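You operate a simulated robot arm through the tools that you are given. There is no shell and no other tool. Be economical: measure what you need, move in short steps, check, and stop when the job is done.

The job below is to be done with a simulated robot arm. You get a single attempt, and the scene is never put back.

JOB
Put things in order on the free end of the island top. At the end: the silver bracelet watch stands where the purple air freshener stood; the orange packet (marked "WIPES") stands where the beige wooden label stood; the purple air freshener stands where the blue bottle (marked "WATER") stood; the blue bottle is on the white dish; the beige wooden label from the free end of the island top stands where the silver bracelet watch stood; whatever was shut is shut again. Leave all else as you found it, and nothing knocked over.

It is judged by the outcome, as a careful person would: the job done as asked, and still so three seconds after it is handed in. It fails if anything else is knocked over, pushed out of place, dropped, spilled or broken.

ROBOT AND FRAMES
A 6-joint arm with a two-finger parallel gripper, fixed in place. Base frame: the origin is at the foot of the arm, x ahead of it, y to its left, z up; the work surface is at about z = 0. Readings come in mm, rad, newtons and seconds.
With the tool pointing down near the work surface it reaches from about 180 to 460 mm from the base axis. Its first joint turns from -1.222 to 1.222 rad. Payload 1.9 kg.
The TCP is the grasp point between the finger pads, 23 mm short of the fingertips. In the tool frame z runs along the fingers and y along their closing line. Largest opening 94 mm; finger width 38, thickness 10; the body of the gripper, 54 by 96 mm, starts 39 mm behind the TCP.
Orientation is that of the tool frame in the base frame, as a unit quaternion [w, x, y, z]. With the fingers straight down and closing along the base's y, the tool's x points along the base's -x, its y along +y and its z along -z.

CONTROLS
- The arm moves only by the tool send_rows. Its argument "steps" is a list of rows, each an object of numbers (a shift or turn left out is 0, a gripper value left out holds the last): "dx", "dy", "dz": the shift along the base's x, y, z in mm; "rx", "ry", "rz": the turn, a rotation vector about the base's x, y, z in rad; "jaw": the finger opening in mm, from 0 to 94. In form: [{"dx": .., "dy": .., "dz": .., "rx": .., "ry": .., "rz": .., "jaw": ..}, ...]. A call has 1 to 8 rows; each row shifts and turns the commanded pose from where the row before left it. Each row takes 0.2 s and may step no farther than 50 mm and 0.15 rad from the row before; otherwise, or with a gripper value out of range, the whole call is refused. A pose out of reach is approached as far as the arm can. The call stops where the force on the tool passes 40 N (or 10 N more than at its start, if that is more) or the arm is blocked; 0.2 s more then pass. Each finger travels about 108 mm/s and halts on what it meets, pressing with about 39 N; the grip force reading is that of the motor and also rises with nothing between the fingers. The clock runs only during rows and for 0.2 s after the last one: add rows that do not move to give the fingers time. The reply holds the time, the measured pose of the TCP, the force on the tool along the base axes, the opening and the grip force, in the units named above and with some noise.
- Cameras (640 x 400 px; columns grow to the right, rows downward): "scene" is fixed at [75.1, 332.3, 429.8]; the picture's right is [-0.54, -0.84, 0.00], its down [-0.44, 0.28, -0.85] and it looks along [0.72, -0.46, -0.52] (base axes); focal length 214 px, centre (320, 200). "wrist" rides on the gripper at [86, 16, -75] in the tool frame; the picture's right is [-0.18, 0.98, 0.00], its down [-0.58, -0.11, -0.81] and it looks along [-0.79, -0.15, 0.59] (tool axes); focal length 243 px, centre (320, 200). There is no depth. A picture from a camera that has moved, and an enlarged one, comes with that camera's place and axes in the base frame and with its lens.
- snapshot(camera): a new picture of that camera. The clock stands still meanwhile.
- close_up(camera, box): a new picture of the part [left, top, right, bottom] of that camera's present view, enlarged. The clock stands still meanwhile.
- sign_off(): hands the job in; it is judged then, once.

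Work in short steps. Places have to be worked out from the pictures, the camera data and where the tool is seen: move nearer, look again, correct. Check each grasp and each placing, and mend what went wrong. You have 120 turns and 68 pictures in all, those below and enlarged ones among them. Open the gripper and draw the arm clear of the work before you hand the job in, unless the task says otherwise; then end with one line.

The tools are called after ">>>" by a JSON object that holds its "fn" and its "kwargs". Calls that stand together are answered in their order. send_rows: Moves the arm, as the interface text tells. Its arguments: {"type":"object","properties":{"steps":{"type":"array","items":{"type":"object","properties":{"dx":{"type":"number"},"dy":{"type":"number"},"dz":{"type":"number"},"rx":{"type":"number"},"ry":{"type":"number"},"rz":{"type":"number"},"jaw":{"type":"number"}}}}},"required":["steps"]} The other tools are called the same way: snapshot (camera) takes a picture; close_up (camera, box) takes an enlarged picture of a part of a camera's view; sign_off () hands the job in.

At the start:

```text
t: 0.0
position: [321.9, -45.9, 324.2]
tcp_rot: [0.002, 0.001, 1.0, 0.0]
wrist_force: [-0.7, 0.0, 0.5]
gripper_width: 93.9
finger_force: 0.0
```

scene: 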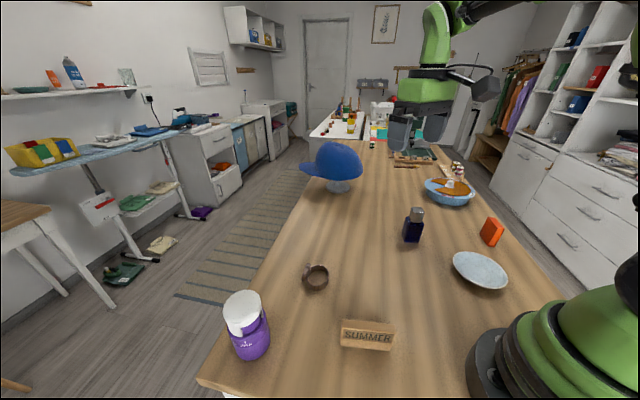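
wrist: 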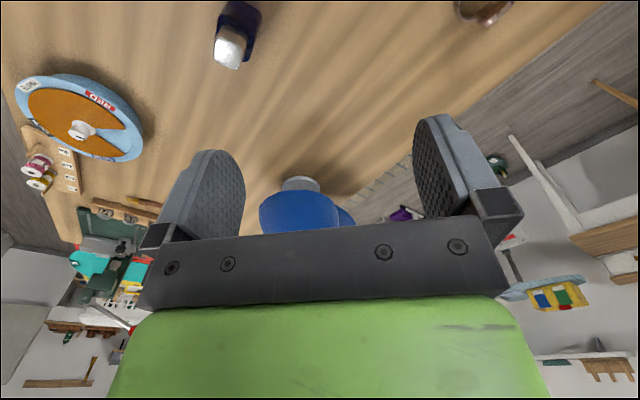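

I'll start with enlarged views of the work area to locate each object precisely.

>>> {"fn": "close_up", "kwargs": {"camera": "scene", "box": [200, 240, 420, 378]}}

>>> {"fn": "close_up", "kwargs": {"camera": "scene", "box": [380, 160, 540, 300]}}

```text
2.90 times, centred on (310, 309) of scene
camera zoom: at [75.1, 332.3, 429.8], right [-0.54, -0.84, 0.0], down [-0.44, 0.28, -0.85], along [0.72, -0.46, -0.52], focal length 622 px, centre (349, -116)
```

zoom: 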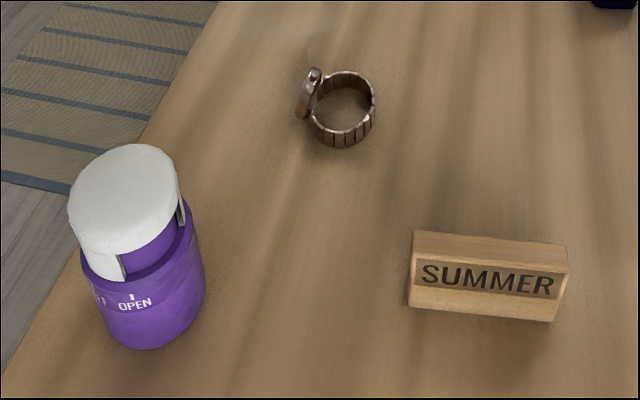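

```text
2.86 times, centred on (460, 230) of scene
camera zoom: at [75.1, 332.3, 429.8], right [-0.54, -0.84, 0.0], down [-0.44, 0.28, -0.85], along [0.72, -0.46, -0.52], focal length 613 px, centre (-80, 114)
```

zoom: 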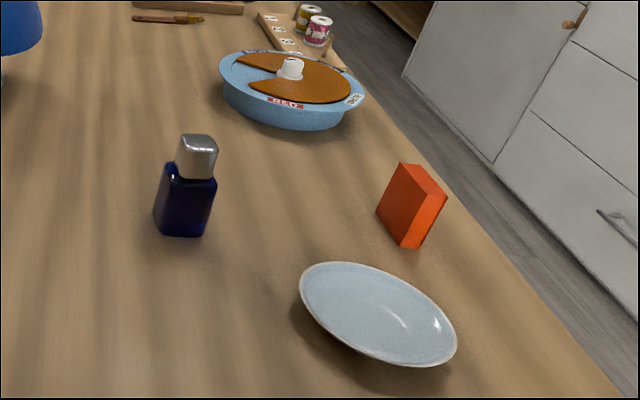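

The bottle seems to be at about (339,-155), square, turned about -0.64 rad and about 105 mm tall. I'm moving above it to check with the wrist camera.

>>> {"fn": "send_rows", "kwargs": {"steps": [{"dx": 3, "dy": -22, "dz": -29, "rz": -0.128}, {"dx": 3, "dy": -22, "dz": -29, "rz": -0.128}, {"dx": 4, "dy": -22, "dz": -29, "rz": -0.128}, {"dx": 4, "dy": -22, "dz": -29, "rz": -0.128}, {"dx": 3, "dy": -21, "dz": -28, "rz": -0.128}, {"jaw": 90}]}}

>>> {"fn": "snapshot", "kwargs": {"camera": "wrist"}}

>>> {"fn": "snapshot", "kwargs": {"camera": "scene"}}

```text
t: 1.4
position: [340.3, -154.8, 181.7]
tcp_rot: [0.001, 0.317, 0.948, 0.0]
wrist_force: [-0.5, -0.4, 0.9]
gripper_width: 90.0
finger_force: 0.0
```

```text
63 pictures are left
camera wrist: at [282.0, -91.0, 254.8], right [0.74, 0.68, 0.0], down [0.4, -0.44, 0.81], along [0.55, -0.59, -0.59], focal length 243 px, centre (320, 200)
```

wrist: 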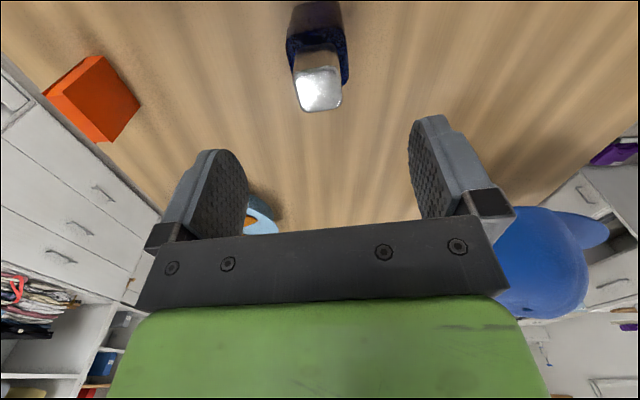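

```text
62 pictures are left
```

scene: 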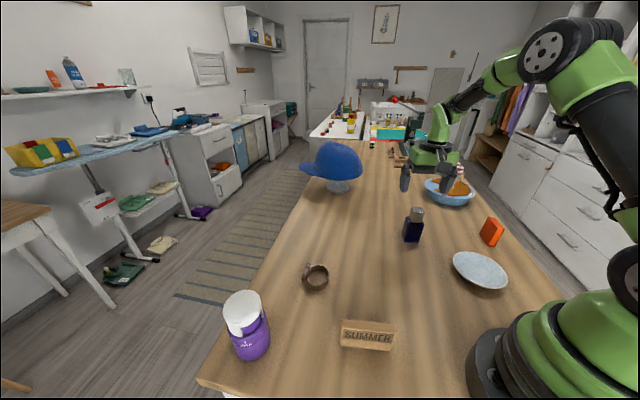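

The wrist ray puts the bottle's cap at about (340,-153), near the TCP, with the top at z≈105–110. I descend partway and check clearance under the gripper body.

>>> {"fn": "send_rows", "kwargs": {"steps": [{"dx": -0.5, "dy": 1.5, "dz": -40}, {"dz": -40}, {"dz": -17}, {}]}}

>>> {"fn": "snapshot", "kwargs": {"camera": "wrist"}}

>>> {"fn": "close_up", "kwargs": {"camera": "scene", "box": [360, 130, 500, 260]}}

```text
t: 2.4
position: [338.5, -153.4, 82.1]
tcp_rot: [0.0, 0.314, 0.949, 0.0]
wrist_force: [-1.2, 0.7, -0.3]
gripper_width: 90.0
finger_force: 0.0
```

```text
61 pictures are left
camera wrist: at [280.0, -88.5, 155.8], right [0.74, 0.68, 0.0], down [0.4, -0.43, 0.81], along [0.55, -0.59, -0.59], focal length 243 px, centre (320, 200)
```

wrist: 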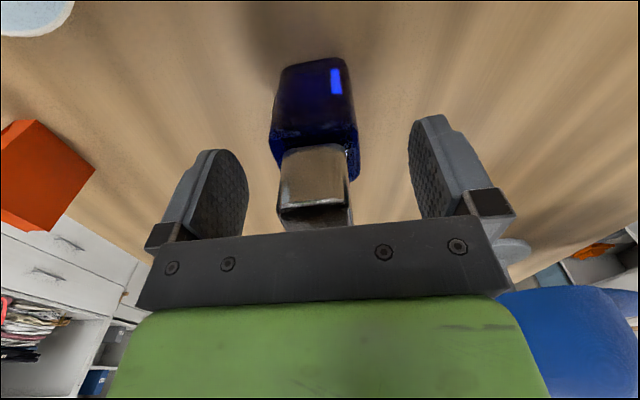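

```text
3.08 times, centred on (430, 195) of scene
camera zoom: at [75.1, 332.3, 429.8], right [-0.54, -0.84, 0.0], down [-0.44, 0.28, -0.85], along [0.72, -0.46, -0.52], focal length 660 px, centre (-18, 215)
```

zoom: 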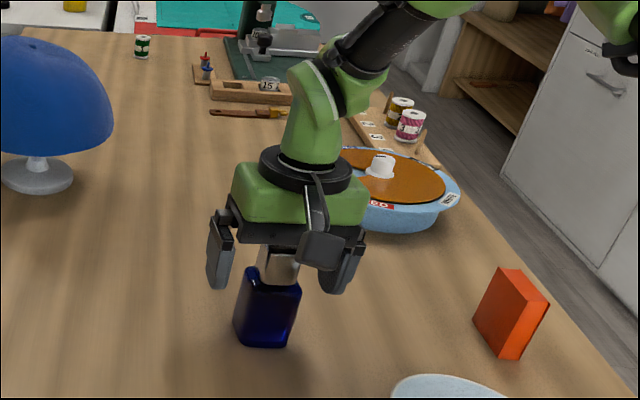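

The cap top is at about 101–105 and the shoulder at ~74. The bottle sits 2 mm left in view and is turned about -0.1 rad more. I correct that, descend to z≈70 and close.

>>> {"fn": "send_rows", "kwargs": {"steps": [{"dx": -1.5, "dy": -1.4, "rz": -0.1}, {"dz": -6}, {"dz": -6}, {"jaw": 60}, {"jaw": 45}, {"jaw": 30}, {"jaw": 25}, {}]}}

>>> {"fn": "snapshot", "kwargs": {"camera": "wrist"}}

```text
t: 4.2
position: [338.1, -155.0, 71.0]
tcp_rot: [0.001, 0.362, 0.932, 0.0]
wrist_force: [0.9, 0.0, 0.1]
gripper_width: 44.6
finger_force: 39.1
```

```text
59 pictures are left
camera wrist: at [285.9, -84.0, 144.8], right [0.8, 0.6, 0.0], down [0.35, -0.47, 0.81], along [0.48, -0.64, -0.59], focal length 243 px, centre (320, 200)
```

wrist: 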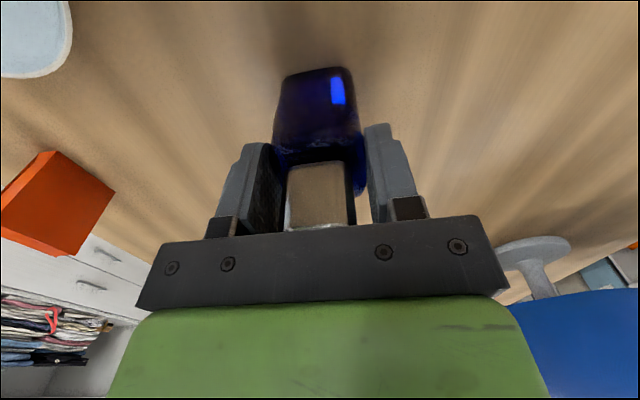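

The bottle is gripped at 44.6 mm. I lift it 80 mm and check the hold and the dish.

>>> {"fn": "send_rows", "kwargs": {"steps": [{"dz": 10}, {"dz": 20}, {"dz": 25}, {"dz": 25}, {"dx": -30, "dy": -5}, {"dx": -30, "dy": -5}]}}

>>> {"fn": "snapshot", "kwargs": {"camera": "wrist"}}

>>> {"fn": "snapshot", "kwargs": {"camera": "scene"}}

```text
t: 5.6
position: [277.0, -164.2, 151.5]
tcp_rot: [0.0, 0.363, 0.932, 0.0]
wrist_force: [-0.4, -0.3, -2.7]
gripper_width: 44.8
finger_force: 39.2
```

```text
58 pictures are left
camera wrist: at [225.2, -93.5, 225.3], right [0.8, 0.6, 0.0], down [0.35, -0.47, 0.81], along [0.48, -0.64, -0.59], focal length 243 px, centre (320, 200)
```

wrist: 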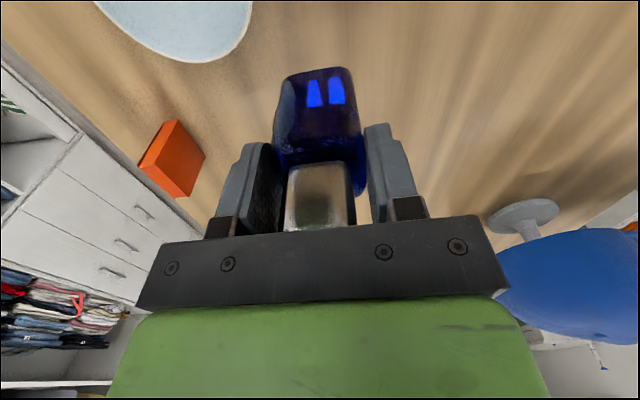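

```text
57 pictures are left
```

scene: 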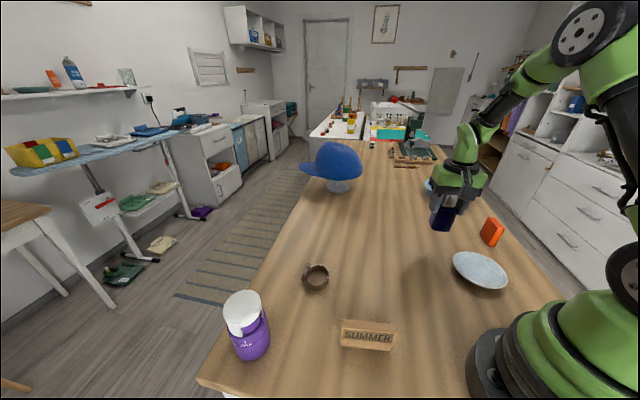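

The hold is steady. The dish centre comes out at about (164,-183) from both views. I move above it and verify.

>>> {"fn": "send_rows", "kwargs": {"steps": [{"dx": -38, "dy": -6}, {"dx": -38, "dy": -6}, {"dx": -37, "dy": -7}, {}]}}

>>> {"fn": "close_up", "kwargs": {"camera": "scene", "box": [400, 180, 560, 310]}}

>>> {"fn": "snapshot", "kwargs": {"camera": "wrist"}}

```text
t: 6.6
position: [164.1, -183.4, 153.4]
tcp_rot: [0.0, 0.361, 0.932, -0.001]
wrist_force: [0.3, 0.2, -3.3]
gripper_width: 44.7
finger_force: 39.0
```

```text
3.08 times, centred on (480, 245) of scene
camera zoom: at [75.1, 332.3, 429.8], right [-0.54, -0.84, 0.0], down [-0.44, 0.28, -0.85], along [0.72, -0.46, -0.52], focal length 660 px, centre (-172, 62)
```

zoom: 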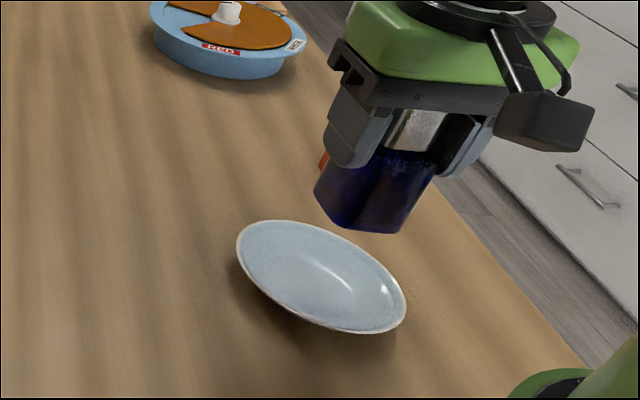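

```text
55 pictures are left
camera wrist: at [112.9, -113.9, 227.2], right [0.8, 0.6, 0.0], down [0.35, -0.47, 0.81], along [0.49, -0.64, -0.59], focal length 243 px, centre (320, 200)
```

wrist: 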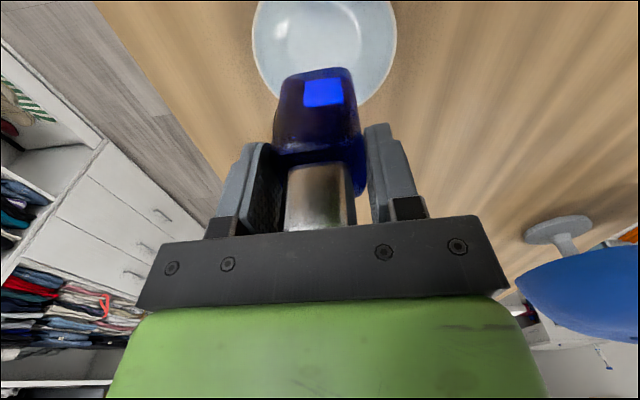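

The dish centre is confirmed near (166,-182) and the bottle is above it. I lower it to just above the dish floor.

>>> {"fn": "send_rows", "kwargs": {"steps": [{"dx": 1.5, "dy": 1, "dz": -30}, {"dz": -20}, {"dz": -10}, {"dz": -5}, {}]}}

>>> {"fn": "close_up", "kwargs": {"camera": "scene", "box": [400, 180, 560, 310]}}

```text
t: 7.8
position: [166.2, -182.4, 86.9]
tcp_rot: [0.001, 0.363, 0.932, 0.001]
wrist_force: [0.3, -0.7, -3.6]
gripper_width: 44.4
finger_force: 38.8
```

```text
3.08 times, centred on (480, 245) of scene
camera zoom: at [75.1, 332.3, 429.8], right [-0.54, -0.84, 0.0], down [-0.44, 0.28, -0.85], along [0.72, -0.46, -0.52], focal length 660 px, centre (-172, 62)
```

zoom: 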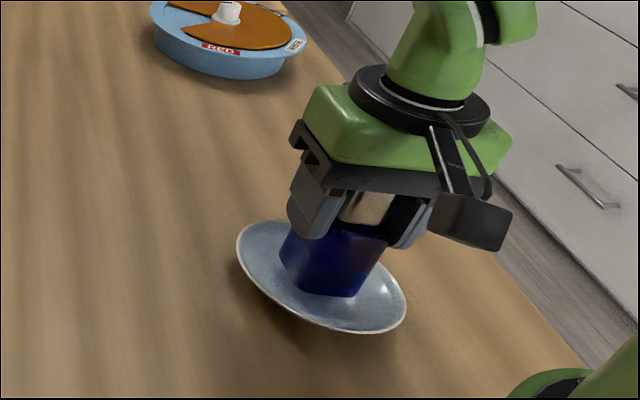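

The bottle looks centred. I lower it in 2 mm steps and watch for contact.

>>> {"fn": "send_rows", "kwargs": {"steps": [{"dz": -2}, {"dz": -2}, {"dz": -2}, {"dz": -2}]}}

```text
t: 8.8
position: [167.8, -182.0, 79.2]
tcp_rot: [0.0, 0.363, 0.932, 0.0]
wrist_force: [0.2, -0.6, -2.4]
gripper_width: 44.6
finger_force: 38.8
```

>>> {"fn": "send_rows", "kwargs": {"steps": [{"dz": -1.5}, {"dz": -1.5}]}}

```text
t: 9.4
position: [166.0, -181.9, 74.7]
tcp_rot: [-0.001, 0.362, 0.932, 0.001]
wrist_force: [-5.7, 4.8, 29.0]
gripper_width: 44.5
finger_force: 38.9
```

Contact was made at about 75.5. I back off 1 mm and open gently.

>>> {"fn": "send_rows", "kwargs": {"steps": [{"dz": 1}, {}, {"jaw": 50}, {"jaw": 60}, {"jaw": 80}, {"jaw": 90}, {}]}}

>>> {"fn": "snapshot", "kwargs": {"camera": "wrist"}}

>>> {"fn": "close_up", "kwargs": {"camera": "scene", "box": [400, 180, 560, 310]}}

```text
t: 11.0
position: [166.1, -182.4, 75.8]
tcp_rot: [0.0, 0.362, 0.932, 0.0]
wrist_force: [0.5, -0.4, 0.3]
gripper_width: 89.8
finger_force: 0.0
```

```text
53 pictures are left
camera wrist: at [114.1, -112.1, 150.2], right [0.8, 0.6, 0.0], down [0.35, -0.47, 0.81], along [0.48, -0.64, -0.59], focal length 243 px, centre (320, 200)
```

wrist: 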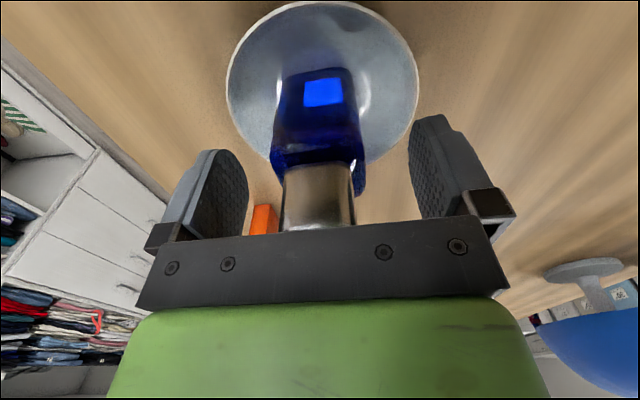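

```text
3.08 times, centred on (480, 245) of scene
camera zoom: at [75.1, 332.3, 429.8], right [-0.54, -0.84, 0.0], down [-0.44, 0.28, -0.85], along [0.72, -0.46, -0.52], focal length 660 px, centre (-172, 62)
```

zoom: 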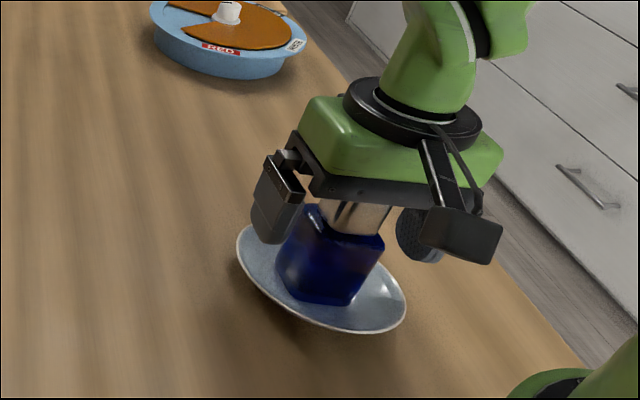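

The bottle stands on the dish. I rise clear and swing towards the purple air freshener.

>>> {"fn": "send_rows", "kwargs": {"steps": [{"dz": 40}, {"dz": 45}, {"dz": 45}, {"dx": 25, "dy": 40, "rz": 0.14}, {"dx": 25, "dy": 40, "rz": 0.14}, {"dx": 25, "dy": 40, "rz": 0.14}, {"dx": 25, "dy": 40, "rz": 0.14}, {"dx": 20, "dy": 40, "rz": 0.14}]}}

>>> {"fn": "send_rows", "kwargs": {"steps": [{"dx": 10, "dy": 45, "rz": 0.14}, {"dx": 0, "dy": 45, "rz": 0.14}, {"dx": 0, "dy": 45, "rz": 0.14}, {"dx": 0, "dy": 45, "rz": 0.14}, {"dx": -5, "dy": 45, "rz": 0.14}, {"dx": -5, "dy": 45, "rz": 0.14}, {}]}}

>>> {"fn": "snapshot", "kwargs": {"camera": "wrist"}}

>>> {"fn": "snapshot", "kwargs": {"camera": "scene"}}

```text
t: 12.8
position: [283.8, 17.1, 208.0]
tcp_rot: [0.001, 0.02, 1.0, 0.0]
wrist_force: [0.1, -0.9, -0.3]
gripper_width: 90.0
finger_force: 0.0
```

```text
t: 14.4
position: [284.3, 288.4, 206.2]
tcp_rot: [0.0, -0.39, 0.921, 0.001]
wrist_force: [-0.7, 0.9, 0.4]
gripper_width: 90.1
finger_force: 0.1
```

```text
51 pictures are left
camera wrist: at [214.1, 237.5, 280.2], right [-0.58, 0.82, 0.0], down [0.48, 0.34, 0.81], along [0.66, 0.47, -0.59], focal length 243 px, centre (320, 200)
```

wrist: 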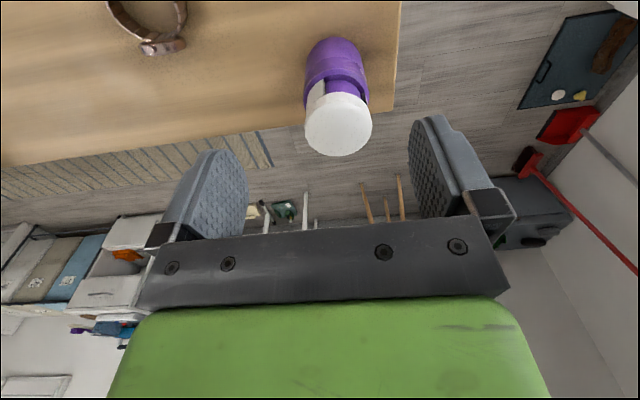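

```text
50 pictures are left
```

scene: 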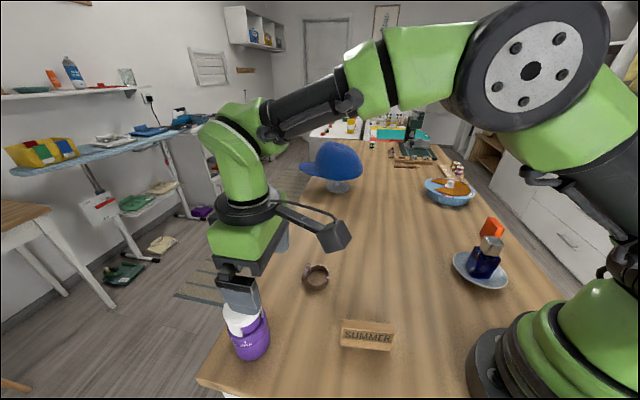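

The rays from both views put the air freshener at about (310,327), around 106 mm tall and 56 mm wide. I move above it, still clear of the top, and look again.

>>> {"fn": "send_rows", "kwargs": {"steps": [{"dx": 12, "dy": 19, "jaw": 94}, {"dx": 13, "dy": 19}, {"dz": -30}, {"dz": -30}, {}]}}

>>> {"fn": "snapshot", "kwargs": {"camera": "wrist"}}

>>> {"fn": "close_up", "kwargs": {"camera": "scene", "box": [180, 240, 340, 370]}}

```text
t: 15.6
position: [310.1, 326.5, 146.3]
tcp_rot: [0.0, -0.389, 0.921, 0.001]
wrist_force: [-0.4, -0.2, -0.7]
gripper_width: 94.1
finger_force: 0.2
```

```text
49 pictures are left
camera wrist: at [239.6, 276.0, 219.8], right [-0.58, 0.82, 0.0], down [0.48, 0.34, 0.81], along [0.66, 0.46, -0.59], focal length 243 px, centre (320, 200)
```

wrist: 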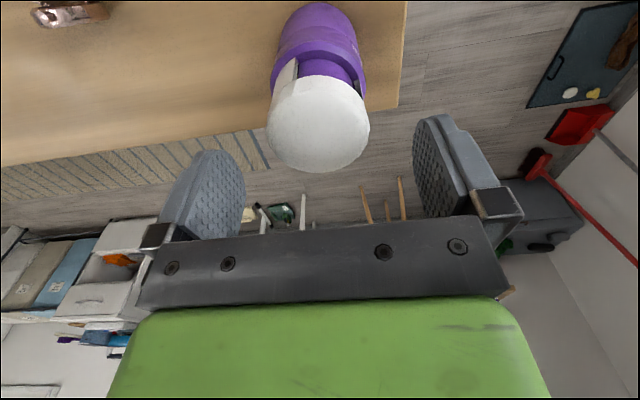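

```text
3.08 times, centred on (260, 305) of scene
camera zoom: at [75.1, 332.3, 429.8], right [-0.54, -0.84, 0.0], down [-0.44, 0.28, -0.85], along [0.72, -0.46, -0.52], focal length 660 px, centre (505, -123)
```

zoom: 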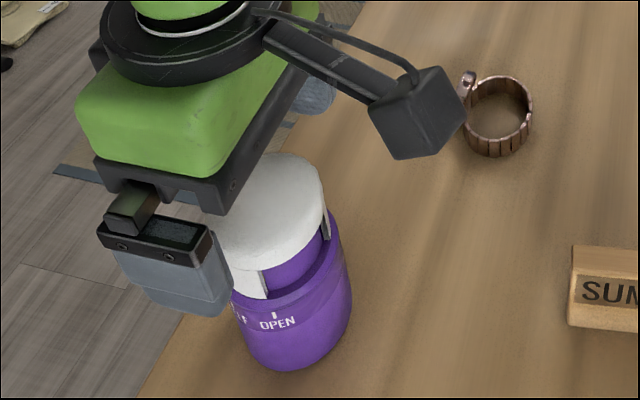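

It is well centred: the top is at (310.5,325.5) and ~58 mm wide. I descend to z≈75 and close gradually.

>>> {"fn": "send_rows", "kwargs": {"steps": [{"dz": -25}, {"dz": -20}, {"dz": -15}, {"dz": -10}, {}]}}

>>> {"fn": "snapshot", "kwargs": {"camera": "wrist"}}

>>> {"fn": "close_up", "kwargs": {"camera": "scene", "box": [180, 240, 340, 370]}}

```text
t: 16.8
position: [311.7, 327.0, 78.4]
tcp_rot: [0.002, -0.388, 0.922, 0.001]
wrist_force: [-3.8, -5.6, 25.2]
gripper_width: 93.9
finger_force: 0.1
```

```text
47 pictures are left
camera wrist: at [240.6, 275.5, 151.8], right [-0.57, 0.82, 0.0], down [0.48, 0.34, 0.81], along [0.66, 0.47, -0.59], focal length 243 px, centre (320, 200)
```

wrist: 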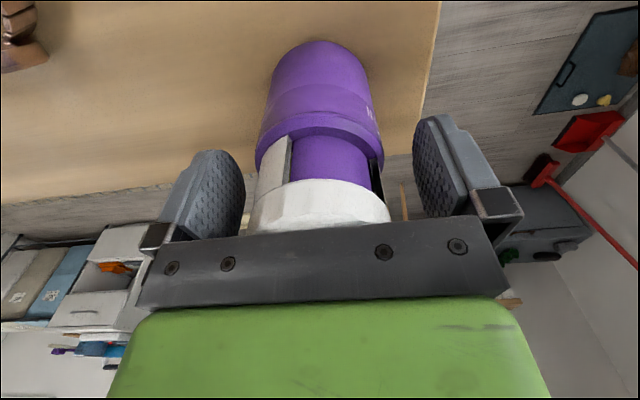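

```text
3.08 times, centred on (260, 305) of scene
camera zoom: at [75.0, 332.2, 429.9], right [-0.54, -0.84, 0.0], down [-0.44, 0.28, -0.85], along [0.72, -0.46, -0.52], focal length 660 px, centre (505, -123)
```

zoom: 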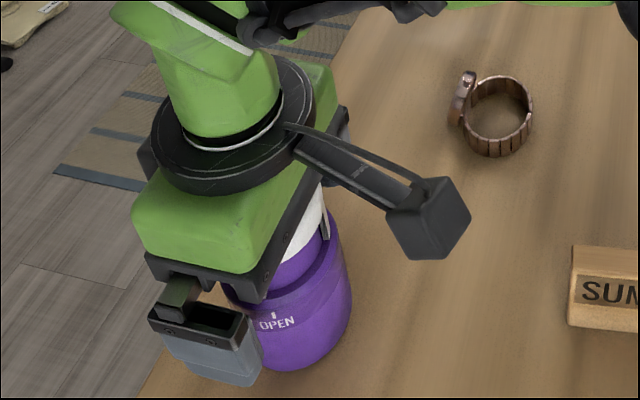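

The gripper body is touching the cap (25 N up), so the height is about 117. I raise 6 mm and recheck the force.

>>> {"fn": "send_rows", "kwargs": {"steps": [{"dz": 6}, {}]}}

>>> {"fn": "close_up", "kwargs": {"camera": "wrist", "box": [150, 20, 500, 260]}}

```text
t: 17.4
position: [311.7, 326.2, 83.1]
tcp_rot: [0.0, -0.389, 0.921, 0.0]
wrist_force: [-0.1, -0.3, -0.1]
gripper_width: 94.3
finger_force: 0.1
```

```text
1.67 times, centred on (325, 140) of wrist
camera zoom: at [240.2, 274.9, 156.3], right [-0.58, 0.82, 0.0], down [0.48, 0.34, 0.81], along [0.66, 0.46, -0.59], focal length 404 px, centre (312, 300)
```

zoom: 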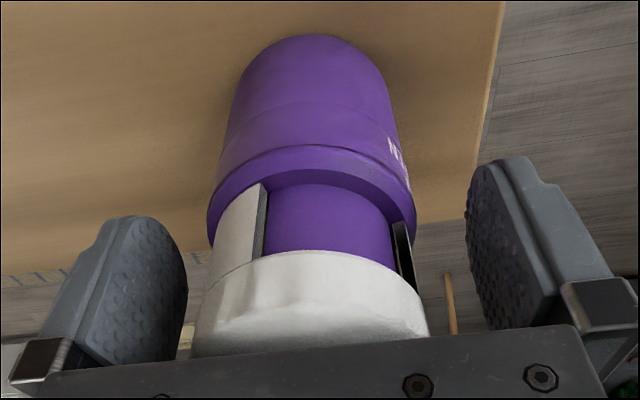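

The shoulder of the body is at about z=75, so the pads overlap it well. I close here.

>>> {"fn": "send_rows", "kwargs": {"steps": [{"dz": -1.5, "jaw": 80}, {"jaw": 70}, {"jaw": 62}, {"jaw": 54}, {"jaw": 50}, {}]}}

>>> {"fn": "snapshot", "kwargs": {"camera": "wrist"}}

```text
t: 18.8
position: [311.6, 326.1, 80.9]
tcp_rot: [0.0, -0.389, 0.921, 0.0]
wrist_force: [-0.2, 0.1, -0.8]
gripper_width: 60.3
finger_force: 38.8
```

```text
44 pictures are left
camera wrist: at [240.0, 275.0, 155.1], right [-0.58, 0.82, 0.0], down [0.48, 0.34, 0.81], along [0.66, 0.46, -0.59], focal length 243 px, centre (320, 200)
```

wrist: 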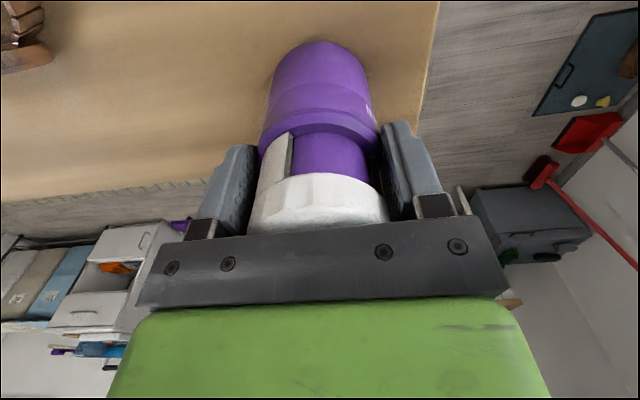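

It is gripped at 60.3 mm. I lift 100 mm and check it is held.

>>> {"fn": "send_rows", "kwargs": {"steps": [{"dz": 10}, {"dz": 20}, {"dz": 35}, {"dz": 35}, {}]}}

>>> {"fn": "snapshot", "kwargs": {"camera": "scene"}}

```text
t: 20.0
position: [310.8, 324.0, 182.4]
tcp_rot: [0.0, -0.389, 0.921, 0.0]
wrist_force: [-0.1, 0.4, -1.4]
gripper_width: 60.5
finger_force: 38.7
```

```text
43 pictures are left
```

scene: 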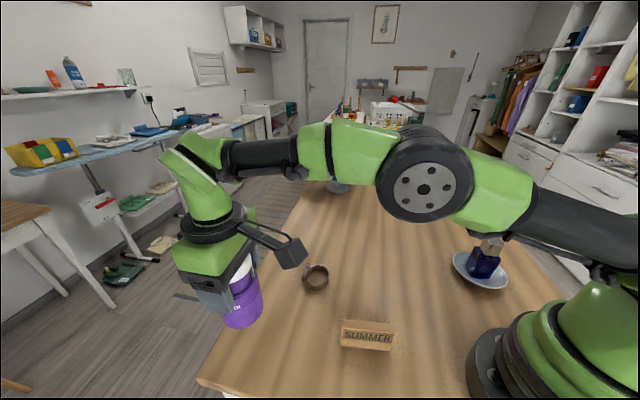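

It is held. I carry it at height over to the former bottle spot (338,-155).

>>> {"fn": "send_rows", "kwargs": {"steps": [{"dx": 2, "dy": -40, "rz": -0.1}, {"dx": 2, "dy": -40, "rz": -0.1}, {"dx": 2, "dy": -40, "rz": -0.1}, {"dx": 2, "dy": -40, "rz": -0.1}, {"dx": 2, "dy": -40, "rz": -0.1}, {"dx": 2, "dy": -40, "rz": -0.1}]}}

>>> {"fn": "send_rows", "kwargs": {"steps": [{"dx": 2, "dy": -40, "rz": -0.1}, {"dx": 2, "dy": -40, "rz": -0.1}, {"dx": 2, "dy": -40, "rz": -0.1}, {"dx": 3, "dy": -40, "rz": -0.1}, {"dx": 3, "dy": -40, "rz": -0.1}, {"dx": 3, "dy": -40, "rz": -0.1}, {}]}}

```text
t: 21.4
position: [323.7, 85.0, 179.5]
tcp_rot: [0.002, -0.098, 0.995, 0.001]
wrist_force: [0.4, -0.9, -2.2]
gripper_width: 60.4
finger_force: 38.4
```

```text
t: 23.0
position: [339.0, -155.6, 180.6]
tcp_rot: [0.0, 0.2, 0.98, 0.0]
wrist_force: [-0.5, 0.3, -2.2]
gripper_width: 60.1
finger_force: 38.9
```

I'm above the spot. I lower to just above the table.

>>> {"fn": "send_rows", "kwargs": {"steps": [{"dx": -1, "dy": 1, "dz": -40}, {"dz": -35}, {"dz": -16}, {"dz": -4}, {}]}}

>>> {"fn": "close_up", "kwargs": {"camera": "scene", "box": [360, 130, 540, 300]}}

```text
t: 24.2
position: [337.1, -155.0, 86.0]
tcp_rot: [0.0, 0.199, 0.98, 0.0]
wrist_force: [0.4, 0.2, -1.7]
gripper_width: 60.3
finger_force: 39.1
```

```text
2.35 times, centred on (450, 215) of scene
camera zoom: at [75.1, 332.3, 429.8], right [-0.54, -0.84, 0.0], down [-0.44, 0.28, -0.85], along [0.72, -0.46, -0.52], focal length 505 px, centre (14, 165)
```

zoom: 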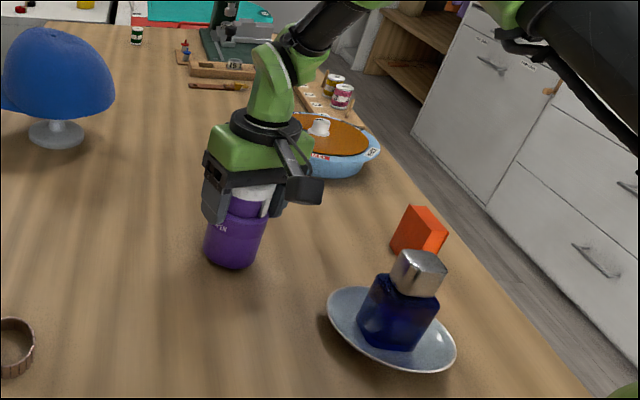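

It looks right. I lower the last 5 mm in small steps to contact.

>>> {"fn": "send_rows", "kwargs": {"steps": [{"dx": 1, "dz": -2}, {"dz": -1.5}, {"dz": -1}, {"dz": -0.5}]}}

```text
t: 25.2
position: [338.1, -154.5, 82.4]
tcp_rot: [0.001, 0.199, 0.98, 0.0]
wrist_force: [-0.6, -0.7, -1.7]
gripper_width: 59.9
finger_force: 39.1
```

>>> {"fn": "send_rows", "kwargs": {"steps": [{"dz": -1}, {"dz": -1}]}}

```text
t: 25.8
position: [337.5, -153.7, 80.5]
tcp_rot: [0.001, 0.2, 0.98, -0.001]
wrist_force: [-13.9, 1.4, 36.1]
gripper_width: 60.3
finger_force: 39.2
```

Contact was made. I relieve the pressure by 0.8 mm, then open and rise.

>>> {"fn": "send_rows", "kwargs": {"steps": [{"dz": 0.8}, {}, {"jaw": 66}, {"jaw": 75}, {"jaw": 94}, {}]}}

>>> {"fn": "send_rows", "kwargs": {"steps": [{"dz": 20}, {"dz": 30}, {"dz": 40}, {"dz": 30}]}}

>>> {"fn": "snapshot", "kwargs": {"camera": "scene"}}

```text
t: 27.2
position: [336.5, -154.0, 81.1]
tcp_rot: [0.001, 0.2, 0.98, 0.0]
wrist_force: [-0.1, -0.1, 0.0]
gripper_width: 94.1
finger_force: 0.1
```

```text
t: 28.2
position: [339.5, -155.4, 200.0]
tcp_rot: [0.001, 0.199, 0.98, -0.001]
wrist_force: [-0.3, -0.2, 0.5]
gripper_width: 93.8
finger_force: 0.1
```

```text
41 pictures are left
```

scene: 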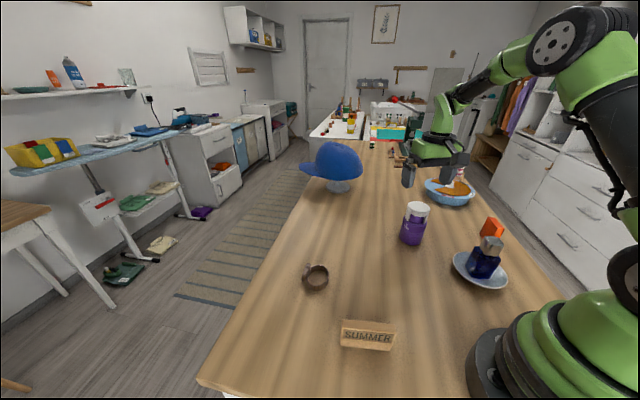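

The air freshener is placed upright. Now the watch, estimated at (364,154) with its head towards (+x,+y), so I plan to grip across it at θ≈0.88. I move above it to look.

>>> {"fn": "send_rows", "kwargs": {"steps": [{"dx": 2, "dy": 38, "rz": 0.14}, {"dx": 2, "dy": 38, "rz": 0.14}, {"dx": 2, "dy": 38, "rz": 0.14}, {"dx": 2, "dy": 38, "rz": 0.14}, {"dx": 2, "dy": 38, "rz": 0.14}, {"dx": 3, "dy": 38, "rz": 0.14}, {"dx": 3, "dy": 40, "rz": 0.14}, {"dx": 3, "dy": 40, "rz": 0.14}]}}

>>> {"fn": "send_rows", "kwargs": {"steps": [{"dx": 5, "dz": -30, "rz": 0.14}, {"dz": -40}, {}]}}

>>> {"fn": "snapshot", "kwargs": {"camera": "wrist"}}

>>> {"fn": "close_up", "kwargs": {"camera": "scene", "box": [250, 220, 390, 310]}}

```text
t: 30.0
position: [356.3, 151.4, 200.3]
tcp_rot: [0.0, -0.353, 0.936, 0.0]
wrist_force: [-0.2, -0.1, -0.3]
gripper_width: 93.9
finger_force: 0.1
```

```text
t: 30.8
position: [362.4, 152.5, 130.0]
tcp_rot: [-0.001, -0.417, 0.909, 0.0]
wrist_force: [0.1, 0.1, 1.3]
gripper_width: 93.8
finger_force: 0.0
```

```text
40 pictures are left
camera wrist: at [294.1, 97.7, 204.7], right [-0.62, 0.78, 0.0], down [0.46, 0.37, 0.81], along [0.63, 0.5, -0.59], focal length 243 px, centre (320, 200)
```

wrist: 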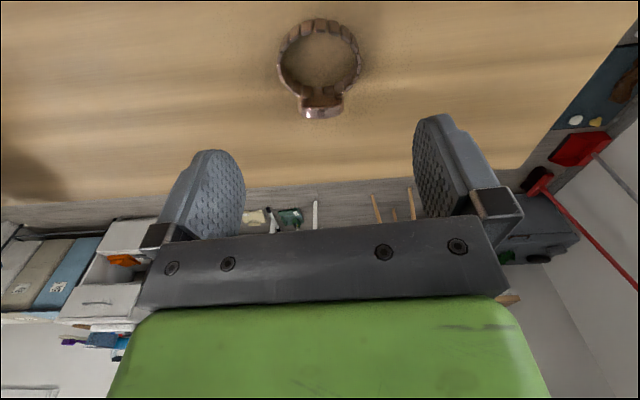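

```text
4.44 times, centred on (320, 265) of scene
camera zoom: at [75.1, 332.3, 429.8], right [-0.54, -0.84, 0.0], down [-0.44, 0.28, -0.85], along [0.72, -0.46, -0.52], focal length 953 px, centre (320, -89)
```

zoom: 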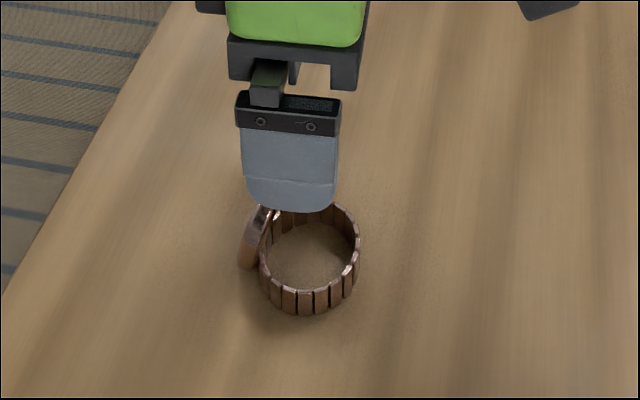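

The head points exactly along the tool's forward axis. The ring centre is about (358,148) and about 56 mm wide. I shift and descend to z≈40 first.

>>> {"fn": "send_rows", "kwargs": {"steps": [{"dx": -4.5, "dy": -4.5, "dz": -30}, {"dz": -30}, {"dz": -30}, {}]}}

>>> {"fn": "snapshot", "kwargs": {"camera": "wrist"}}

```text
t: 31.8
position: [356.9, 148.7, 40.3]
tcp_rot: [0.0, -0.417, 0.909, 0.0]
wrist_force: [0.0, -0.2, -0.2]
gripper_width: 94.1
finger_force: 0.2
```

```text
38 pictures are left
camera wrist: at [288.9, 93.6, 114.4], right [-0.62, 0.78, 0.0], down [0.46, 0.37, 0.81], along [0.63, 0.5, -0.59], focal length 243 px, centre (320, 200)
```

wrist: 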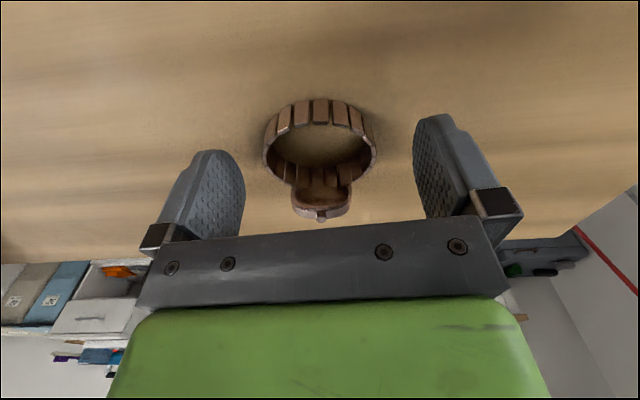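

The ring centre is confirmed at about (359,149.5). I do the final descent to z≈26 and close slowly.

>>> {"fn": "send_rows", "kwargs": {"steps": [{"dx": 2, "dy": 1, "dz": -8}, {"dz": -6}, {"jaw": 80}, {"jaw": 70}, {"jaw": 63}, {"jaw": 57}, {"jaw": 52}, {}]}}

>>> {"fn": "snapshot", "kwargs": {"camera": "wrist"}}

```text
t: 33.6
position: [359.4, 150.6, 26.1]
tcp_rot: [0.0, -0.417, 0.909, 0.0]
wrist_force: [-0.7, 0.1, 0.5]
gripper_width: 62.4
finger_force: 39.0
```

```text
37 pictures are left
camera wrist: at [290.9, 95.4, 100.3], right [-0.62, 0.78, 0.0], down [0.46, 0.37, 0.81], along [0.63, 0.5, -0.59], focal length 243 px, centre (320, 200)
```

wrist: 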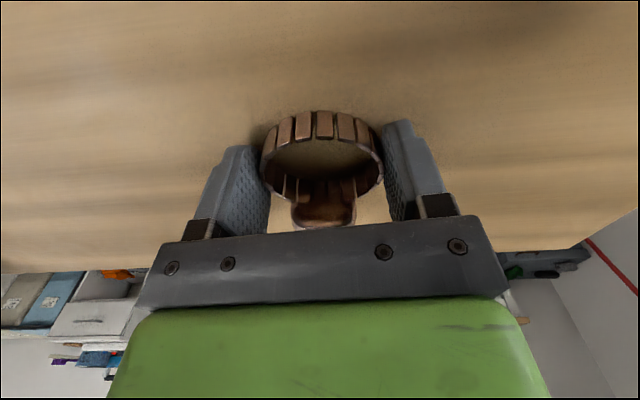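

Gripped at 62.4 mm. I lift it and carry it to the former air freshener spot (312,326).

>>> {"fn": "send_rows", "kwargs": {"steps": [{"dz": 10}, {"dz": 25}, {"dz": 25}, {"dx": -12, "dy": 44}, {"dx": -12, "dy": 44}, {"dx": -12, "dy": 44}, {"dx": -12, "dy": 42}, {}]}}

>>> {"fn": "snapshot", "kwargs": {"camera": "wrist"}}

>>> {"fn": "snapshot", "kwargs": {"camera": "scene"}}

```text
t: 35.4
position: [312.4, 323.7, 85.9]
tcp_rot: [0.0, -0.416, 0.91, 0.0]
wrist_force: [-0.2, 0.1, -1.1]
gripper_width: 62.2
finger_force: 39.3
```

```text
36 pictures are left
camera wrist: at [244.2, 270.0, 159.2], right [-0.62, 0.78, 0.0], down [0.46, 0.37, 0.81], along [0.63, 0.5, -0.59], focal length 243 px, centre (320, 200)
```

wrist: 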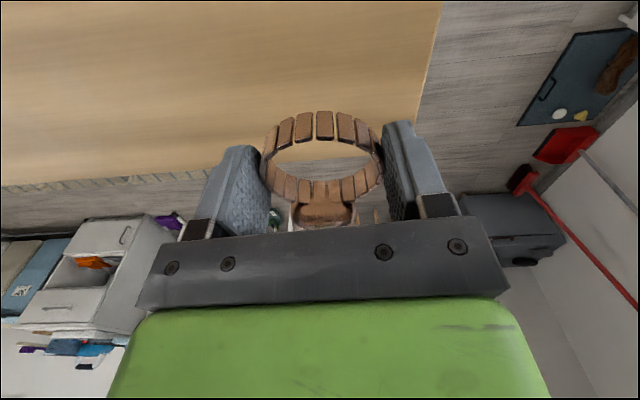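

```text
35 pictures are left
```

scene: 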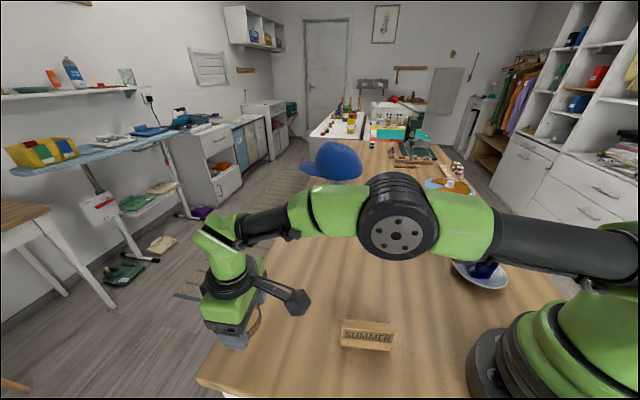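

The watch is held well. I lower it to just above the table.

>>> {"fn": "send_rows", "kwargs": {"steps": [{"dz": -30}, {"dz": -20}, {"dz": -6}, {}]}}

>>> {"fn": "send_rows", "kwargs": {"steps": [{"dz": -1.5}, {"dz": -1.5}, {}]}}

```text
t: 36.4
position: [311.8, 322.7, 29.4]
tcp_rot: [0.0, -0.416, 0.909, 0.0]
wrist_force: [0.1, 1.0, -2.5]
gripper_width: 62.1
finger_force: 38.9
```

```text
t: 37.2
position: [311.6, 325.3, 27.1]
tcp_rot: [0.001, -0.416, 0.909, 0.001]
wrist_force: [-0.1, -0.1, -2.2]
gripper_width: 62.4
finger_force: 39.0
```

>>> {"fn": "send_rows", "kwargs": {"steps": [{"dz": -1}, {"dz": -0.7}]}}

```text
t: 37.8
position: [311.4, 324.8, 25.2]
tcp_rot: [0.001, -0.416, 0.91, 0.0]
wrist_force: [-4.2, -2.0, 12.8]
gripper_width: 62.3
finger_force: 38.5
```

Contact (13 N). I open slowly and rise.

>>> {"fn": "send_rows", "kwargs": {"steps": [{"dz": 0.4}, {"jaw": 68}, {"jaw": 78}, {"jaw": 94}, {}, {"dz": 30}, {"dz": 40}, {"dz": 40}]}}

>>> {"fn": "snapshot", "kwargs": {"camera": "wrist"}}

```text
t: 39.6
position: [309.9, 324.8, 135.4]
tcp_rot: [0.0, -0.416, 0.909, 0.0]
wrist_force: [-0.7, 0.6, 0.1]
gripper_width: 93.8
finger_force: 0.0
```

```text
34 pictures are left
camera wrist: at [242.2, 269.6, 209.5], right [-0.62, 0.78, 0.0], down [0.46, 0.37, 0.81], along [0.63, 0.5, -0.59], focal length 243 px, centre (320, 200)
```

wrist: 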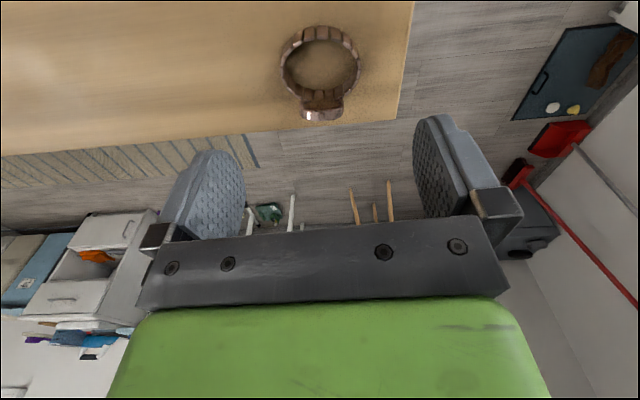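

The watch stands in its new place. Next is the label, at about (200,154) with its long axis along (.64,.77); θ≈0.87 closes across its thickness.

>>> {"fn": "send_rows", "kwargs": {"steps": [{"dx": -26, "dy": -42}, {"dx": -28, "dy": -42}, {"dx": -28, "dy": -42}, {"dx": -28, "dy": -44}, {}]}}

>>> {"fn": "snapshot", "kwargs": {"camera": "wrist"}}

>>> {"fn": "close_up", "kwargs": {"camera": "scene", "box": [200, 260, 420, 390]}}

```text
refused: row 2 steps farther than a row can; nothing moved
```

```text
33 pictures are left
camera wrist: at [242.2, 269.6, 209.5], right [-0.62, 0.78, 0.0], down [0.46, 0.37, 0.81], along [0.63, 0.5, -0.59], focal length 243 px, centre (320, 200)
```

wrist: 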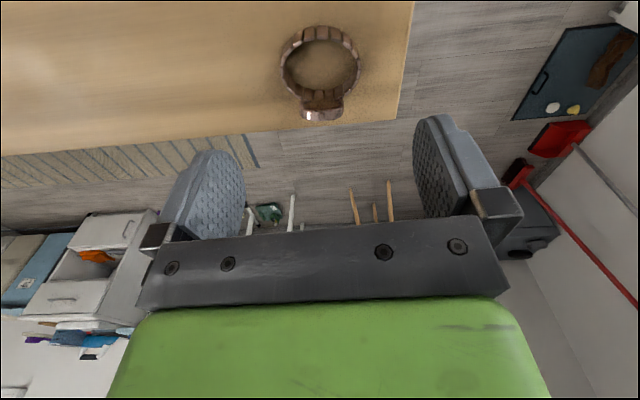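

```text
2.91 times, centred on (310, 325) of scene
camera zoom: at [75.1, 332.3, 429.8], right [-0.54, -0.84, 0.0], down [-0.44, 0.28, -0.85], along [0.72, -0.46, -0.52], focal length 624 px, centre (349, -164)
```

zoom: 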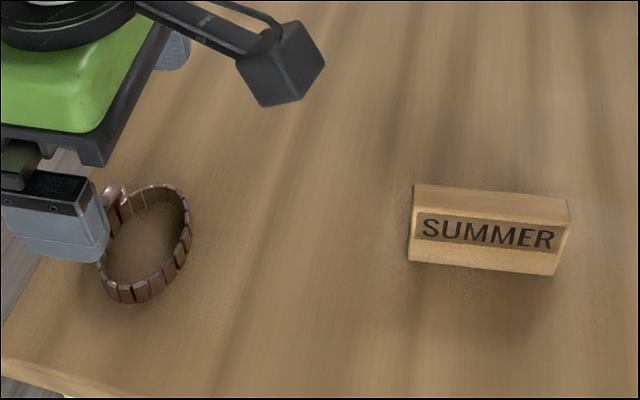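

The second row was too long, so nothing moved; I resend with shorter steps.

>>> {"fn": "send_rows", "kwargs": {"steps": [{"dx": -22, "dy": -34}, {"dx": -22, "dy": -34}, {"dx": -22, "dy": -34}, {"dx": -22, "dy": -34}, {"dx": -22, "dy": -34}, {}]}}

>>> {"fn": "snapshot", "kwargs": {"camera": "wrist"}}

```text
t: 41.0
position: [202.9, 154.5, 135.1]
tcp_rot: [0.001, -0.415, 0.91, 0.0]
wrist_force: [-0.5, -0.7, -0.4]
gripper_width: 94.0
finger_force: 0.1
```

```text
31 pictures are left
camera wrist: at [133.3, 99.7, 209.4], right [-0.62, 0.78, 0.0], down [0.46, 0.37, 0.81], along [0.63, 0.5, -0.59], focal length 243 px, centre (320, 200)
```

wrist: 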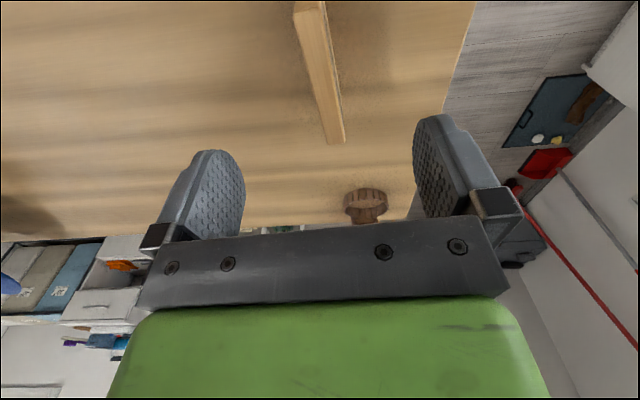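

The label's centre is (200.5,156.5) and its axis is at 0.88 rad, so I fine-tune and descend beside it.

>>> {"fn": "send_rows", "kwargs": {"steps": [{"dx": -2, "dy": 2, "dz": -30, "rz": 0.025}, {"dz": -35}, {"dz": -25}, {"dz": -12}, {}]}}

>>> {"fn": "snapshot", "kwargs": {"camera": "wrist"}}

```text
t: 42.2
position: [199.0, 157.4, 31.6]
tcp_rot: [0.0, -0.427, 0.904, 0.0]
wrist_force: [0.4, 0.5, 0.2]
gripper_width: 93.9
finger_force: 0.0
```

```text
30 pictures are left
camera wrist: at [132.6, 100.6, 105.8], right [-0.64, 0.77, 0.0], down [0.45, 0.38, 0.81], along [0.62, 0.52, -0.59], focal length 243 px, centre (320, 200)
```

wrist: 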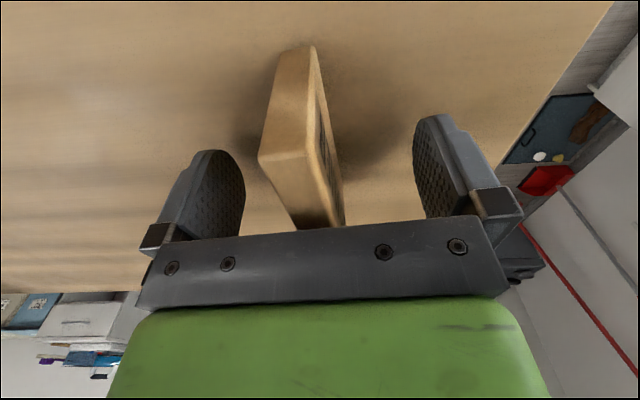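

The label is about 60 mm tall and ~14 mm thick, and the gripper body clears it. I nudge to centre and close.

>>> {"fn": "send_rows", "kwargs": {"steps": [{"dx": -0.5, "dy": -2.5, "jaw": 70}, {"jaw": 50}, {"jaw": 34}, {"jaw": 22}, {"jaw": 14}, {"jaw": 8}, {}]}}

>>> {"fn": "snapshot", "kwargs": {"camera": "wrist"}}

```text
t: 43.8
position: [199.7, 154.9, 32.3]
tcp_rot: [0.001, -0.427, 0.904, 0.0]
wrist_force: [-0.8, 0.2, 2.4]
gripper_width: 14.4
finger_force: 38.9
```

```text
29 pictures are left
camera wrist: at [132.5, 98.5, 106.6], right [-0.64, 0.77, 0.0], down [0.45, 0.38, 0.81], along [0.62, 0.52, -0.59], focal length 243 px, centre (320, 200)
```

wrist: 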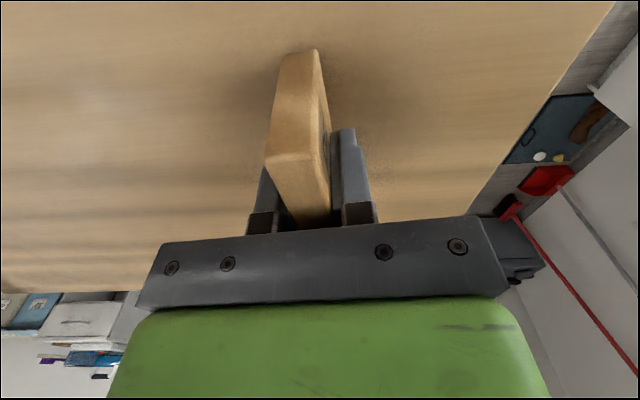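

Gripped at 14.4 mm. I lift and carry it to the former watch spot (361,152), which lies straight along +x.

>>> {"fn": "send_rows", "kwargs": {"steps": [{"dz": 10}, {"dz": 20}, {"dz": 20}, {"dx": 40}, {"dx": 40, "dy": -1}, {"dx": 40, "dy": -1}, {"dx": 42, "dy": -1}, {}]}}

>>> {"fn": "snapshot", "kwargs": {"camera": "scene"}}

>>> {"fn": "snapshot", "kwargs": {"camera": "wrist"}}

```text
t: 45.6
position: [360.0, 152.4, 83.9]
tcp_rot: [0.0, -0.427, 0.904, -0.001]
wrist_force: [-1.1, 0.7, -0.2]
gripper_width: 14.3
finger_force: 38.8
```

```text
28 pictures are left
```

scene: 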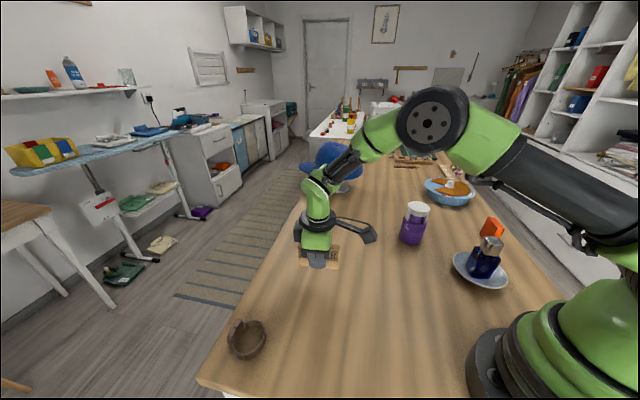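

```text
27 pictures are left
camera wrist: at [293.4, 95.8, 158.3], right [-0.64, 0.77, 0.0], down [0.45, 0.38, 0.81], along [0.62, 0.52, -0.59], focal length 243 px, centre (320, 200)
```

wrist: 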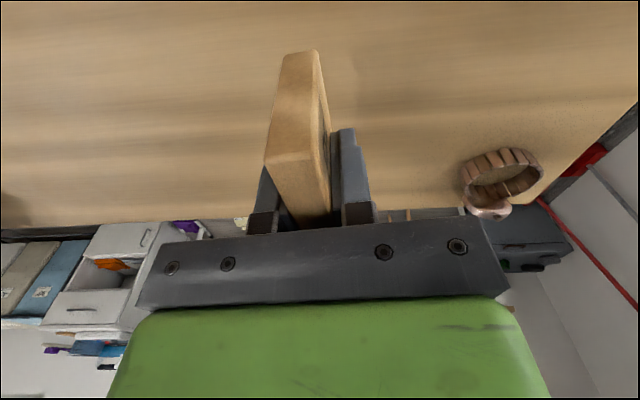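

It is held and positioned, so I lower it.

>>> {"fn": "send_rows", "kwargs": {"steps": [{"dx": 1, "dz": -25}, {"dz": -18}, {"dz": -5}, {"dz": -1.5}, {}]}}

>>> {"fn": "send_rows", "kwargs": {"steps": [{"dz": -1}, {"dz": -1}]}}

```text
t: 46.8
position: [362.0, 151.8, 34.4]
tcp_rot: [0.0, -0.428, 0.904, 0.0]
wrist_force: [0.3, -0.2, 0.1]
gripper_width: 14.3
finger_force: 39.1
```

```text
t: 47.4
position: [362.4, 151.6, 33.9]
tcp_rot: [0.001, -0.427, 0.904, 0.001]
wrist_force: [-7.2, -2.3, 20.1]
gripper_width: 14.1
finger_force: 39.2
```

Contact (20 N). I relieve the pressure, open and rise.

>>> {"fn": "send_rows", "kwargs": {"steps": [{"dz": 0.6}, {}, {"jaw": 22}, {"jaw": 40}, {"jaw": 70}, {"dz": 30}, {"dz": 40}, {"dz": 40}]}}

>>> {"fn": "close_up", "kwargs": {"camera": "scene", "box": [200, 200, 460, 370]}}

```text
t: 49.2
position: [360.6, 151.5, 143.4]
tcp_rot: [0.0, -0.428, 0.904, 0.0]
wrist_force: [-0.4, -0.5, -0.7]
gripper_width: 69.9
finger_force: 0.0
```

```text
2.35 times, centred on (330, 285) of scene
camera zoom: at [75.1, 332.3, 429.8], right [-0.54, -0.84, 0.0], down [-0.44, 0.28, -0.85], along [0.72, -0.46, -0.52], focal length 505 px, centre (296, 0)
```

zoom: 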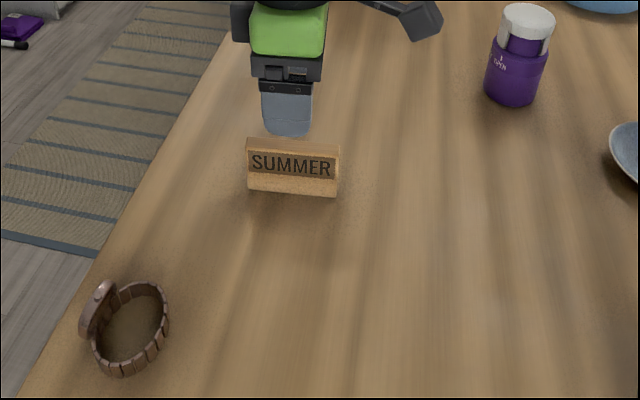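

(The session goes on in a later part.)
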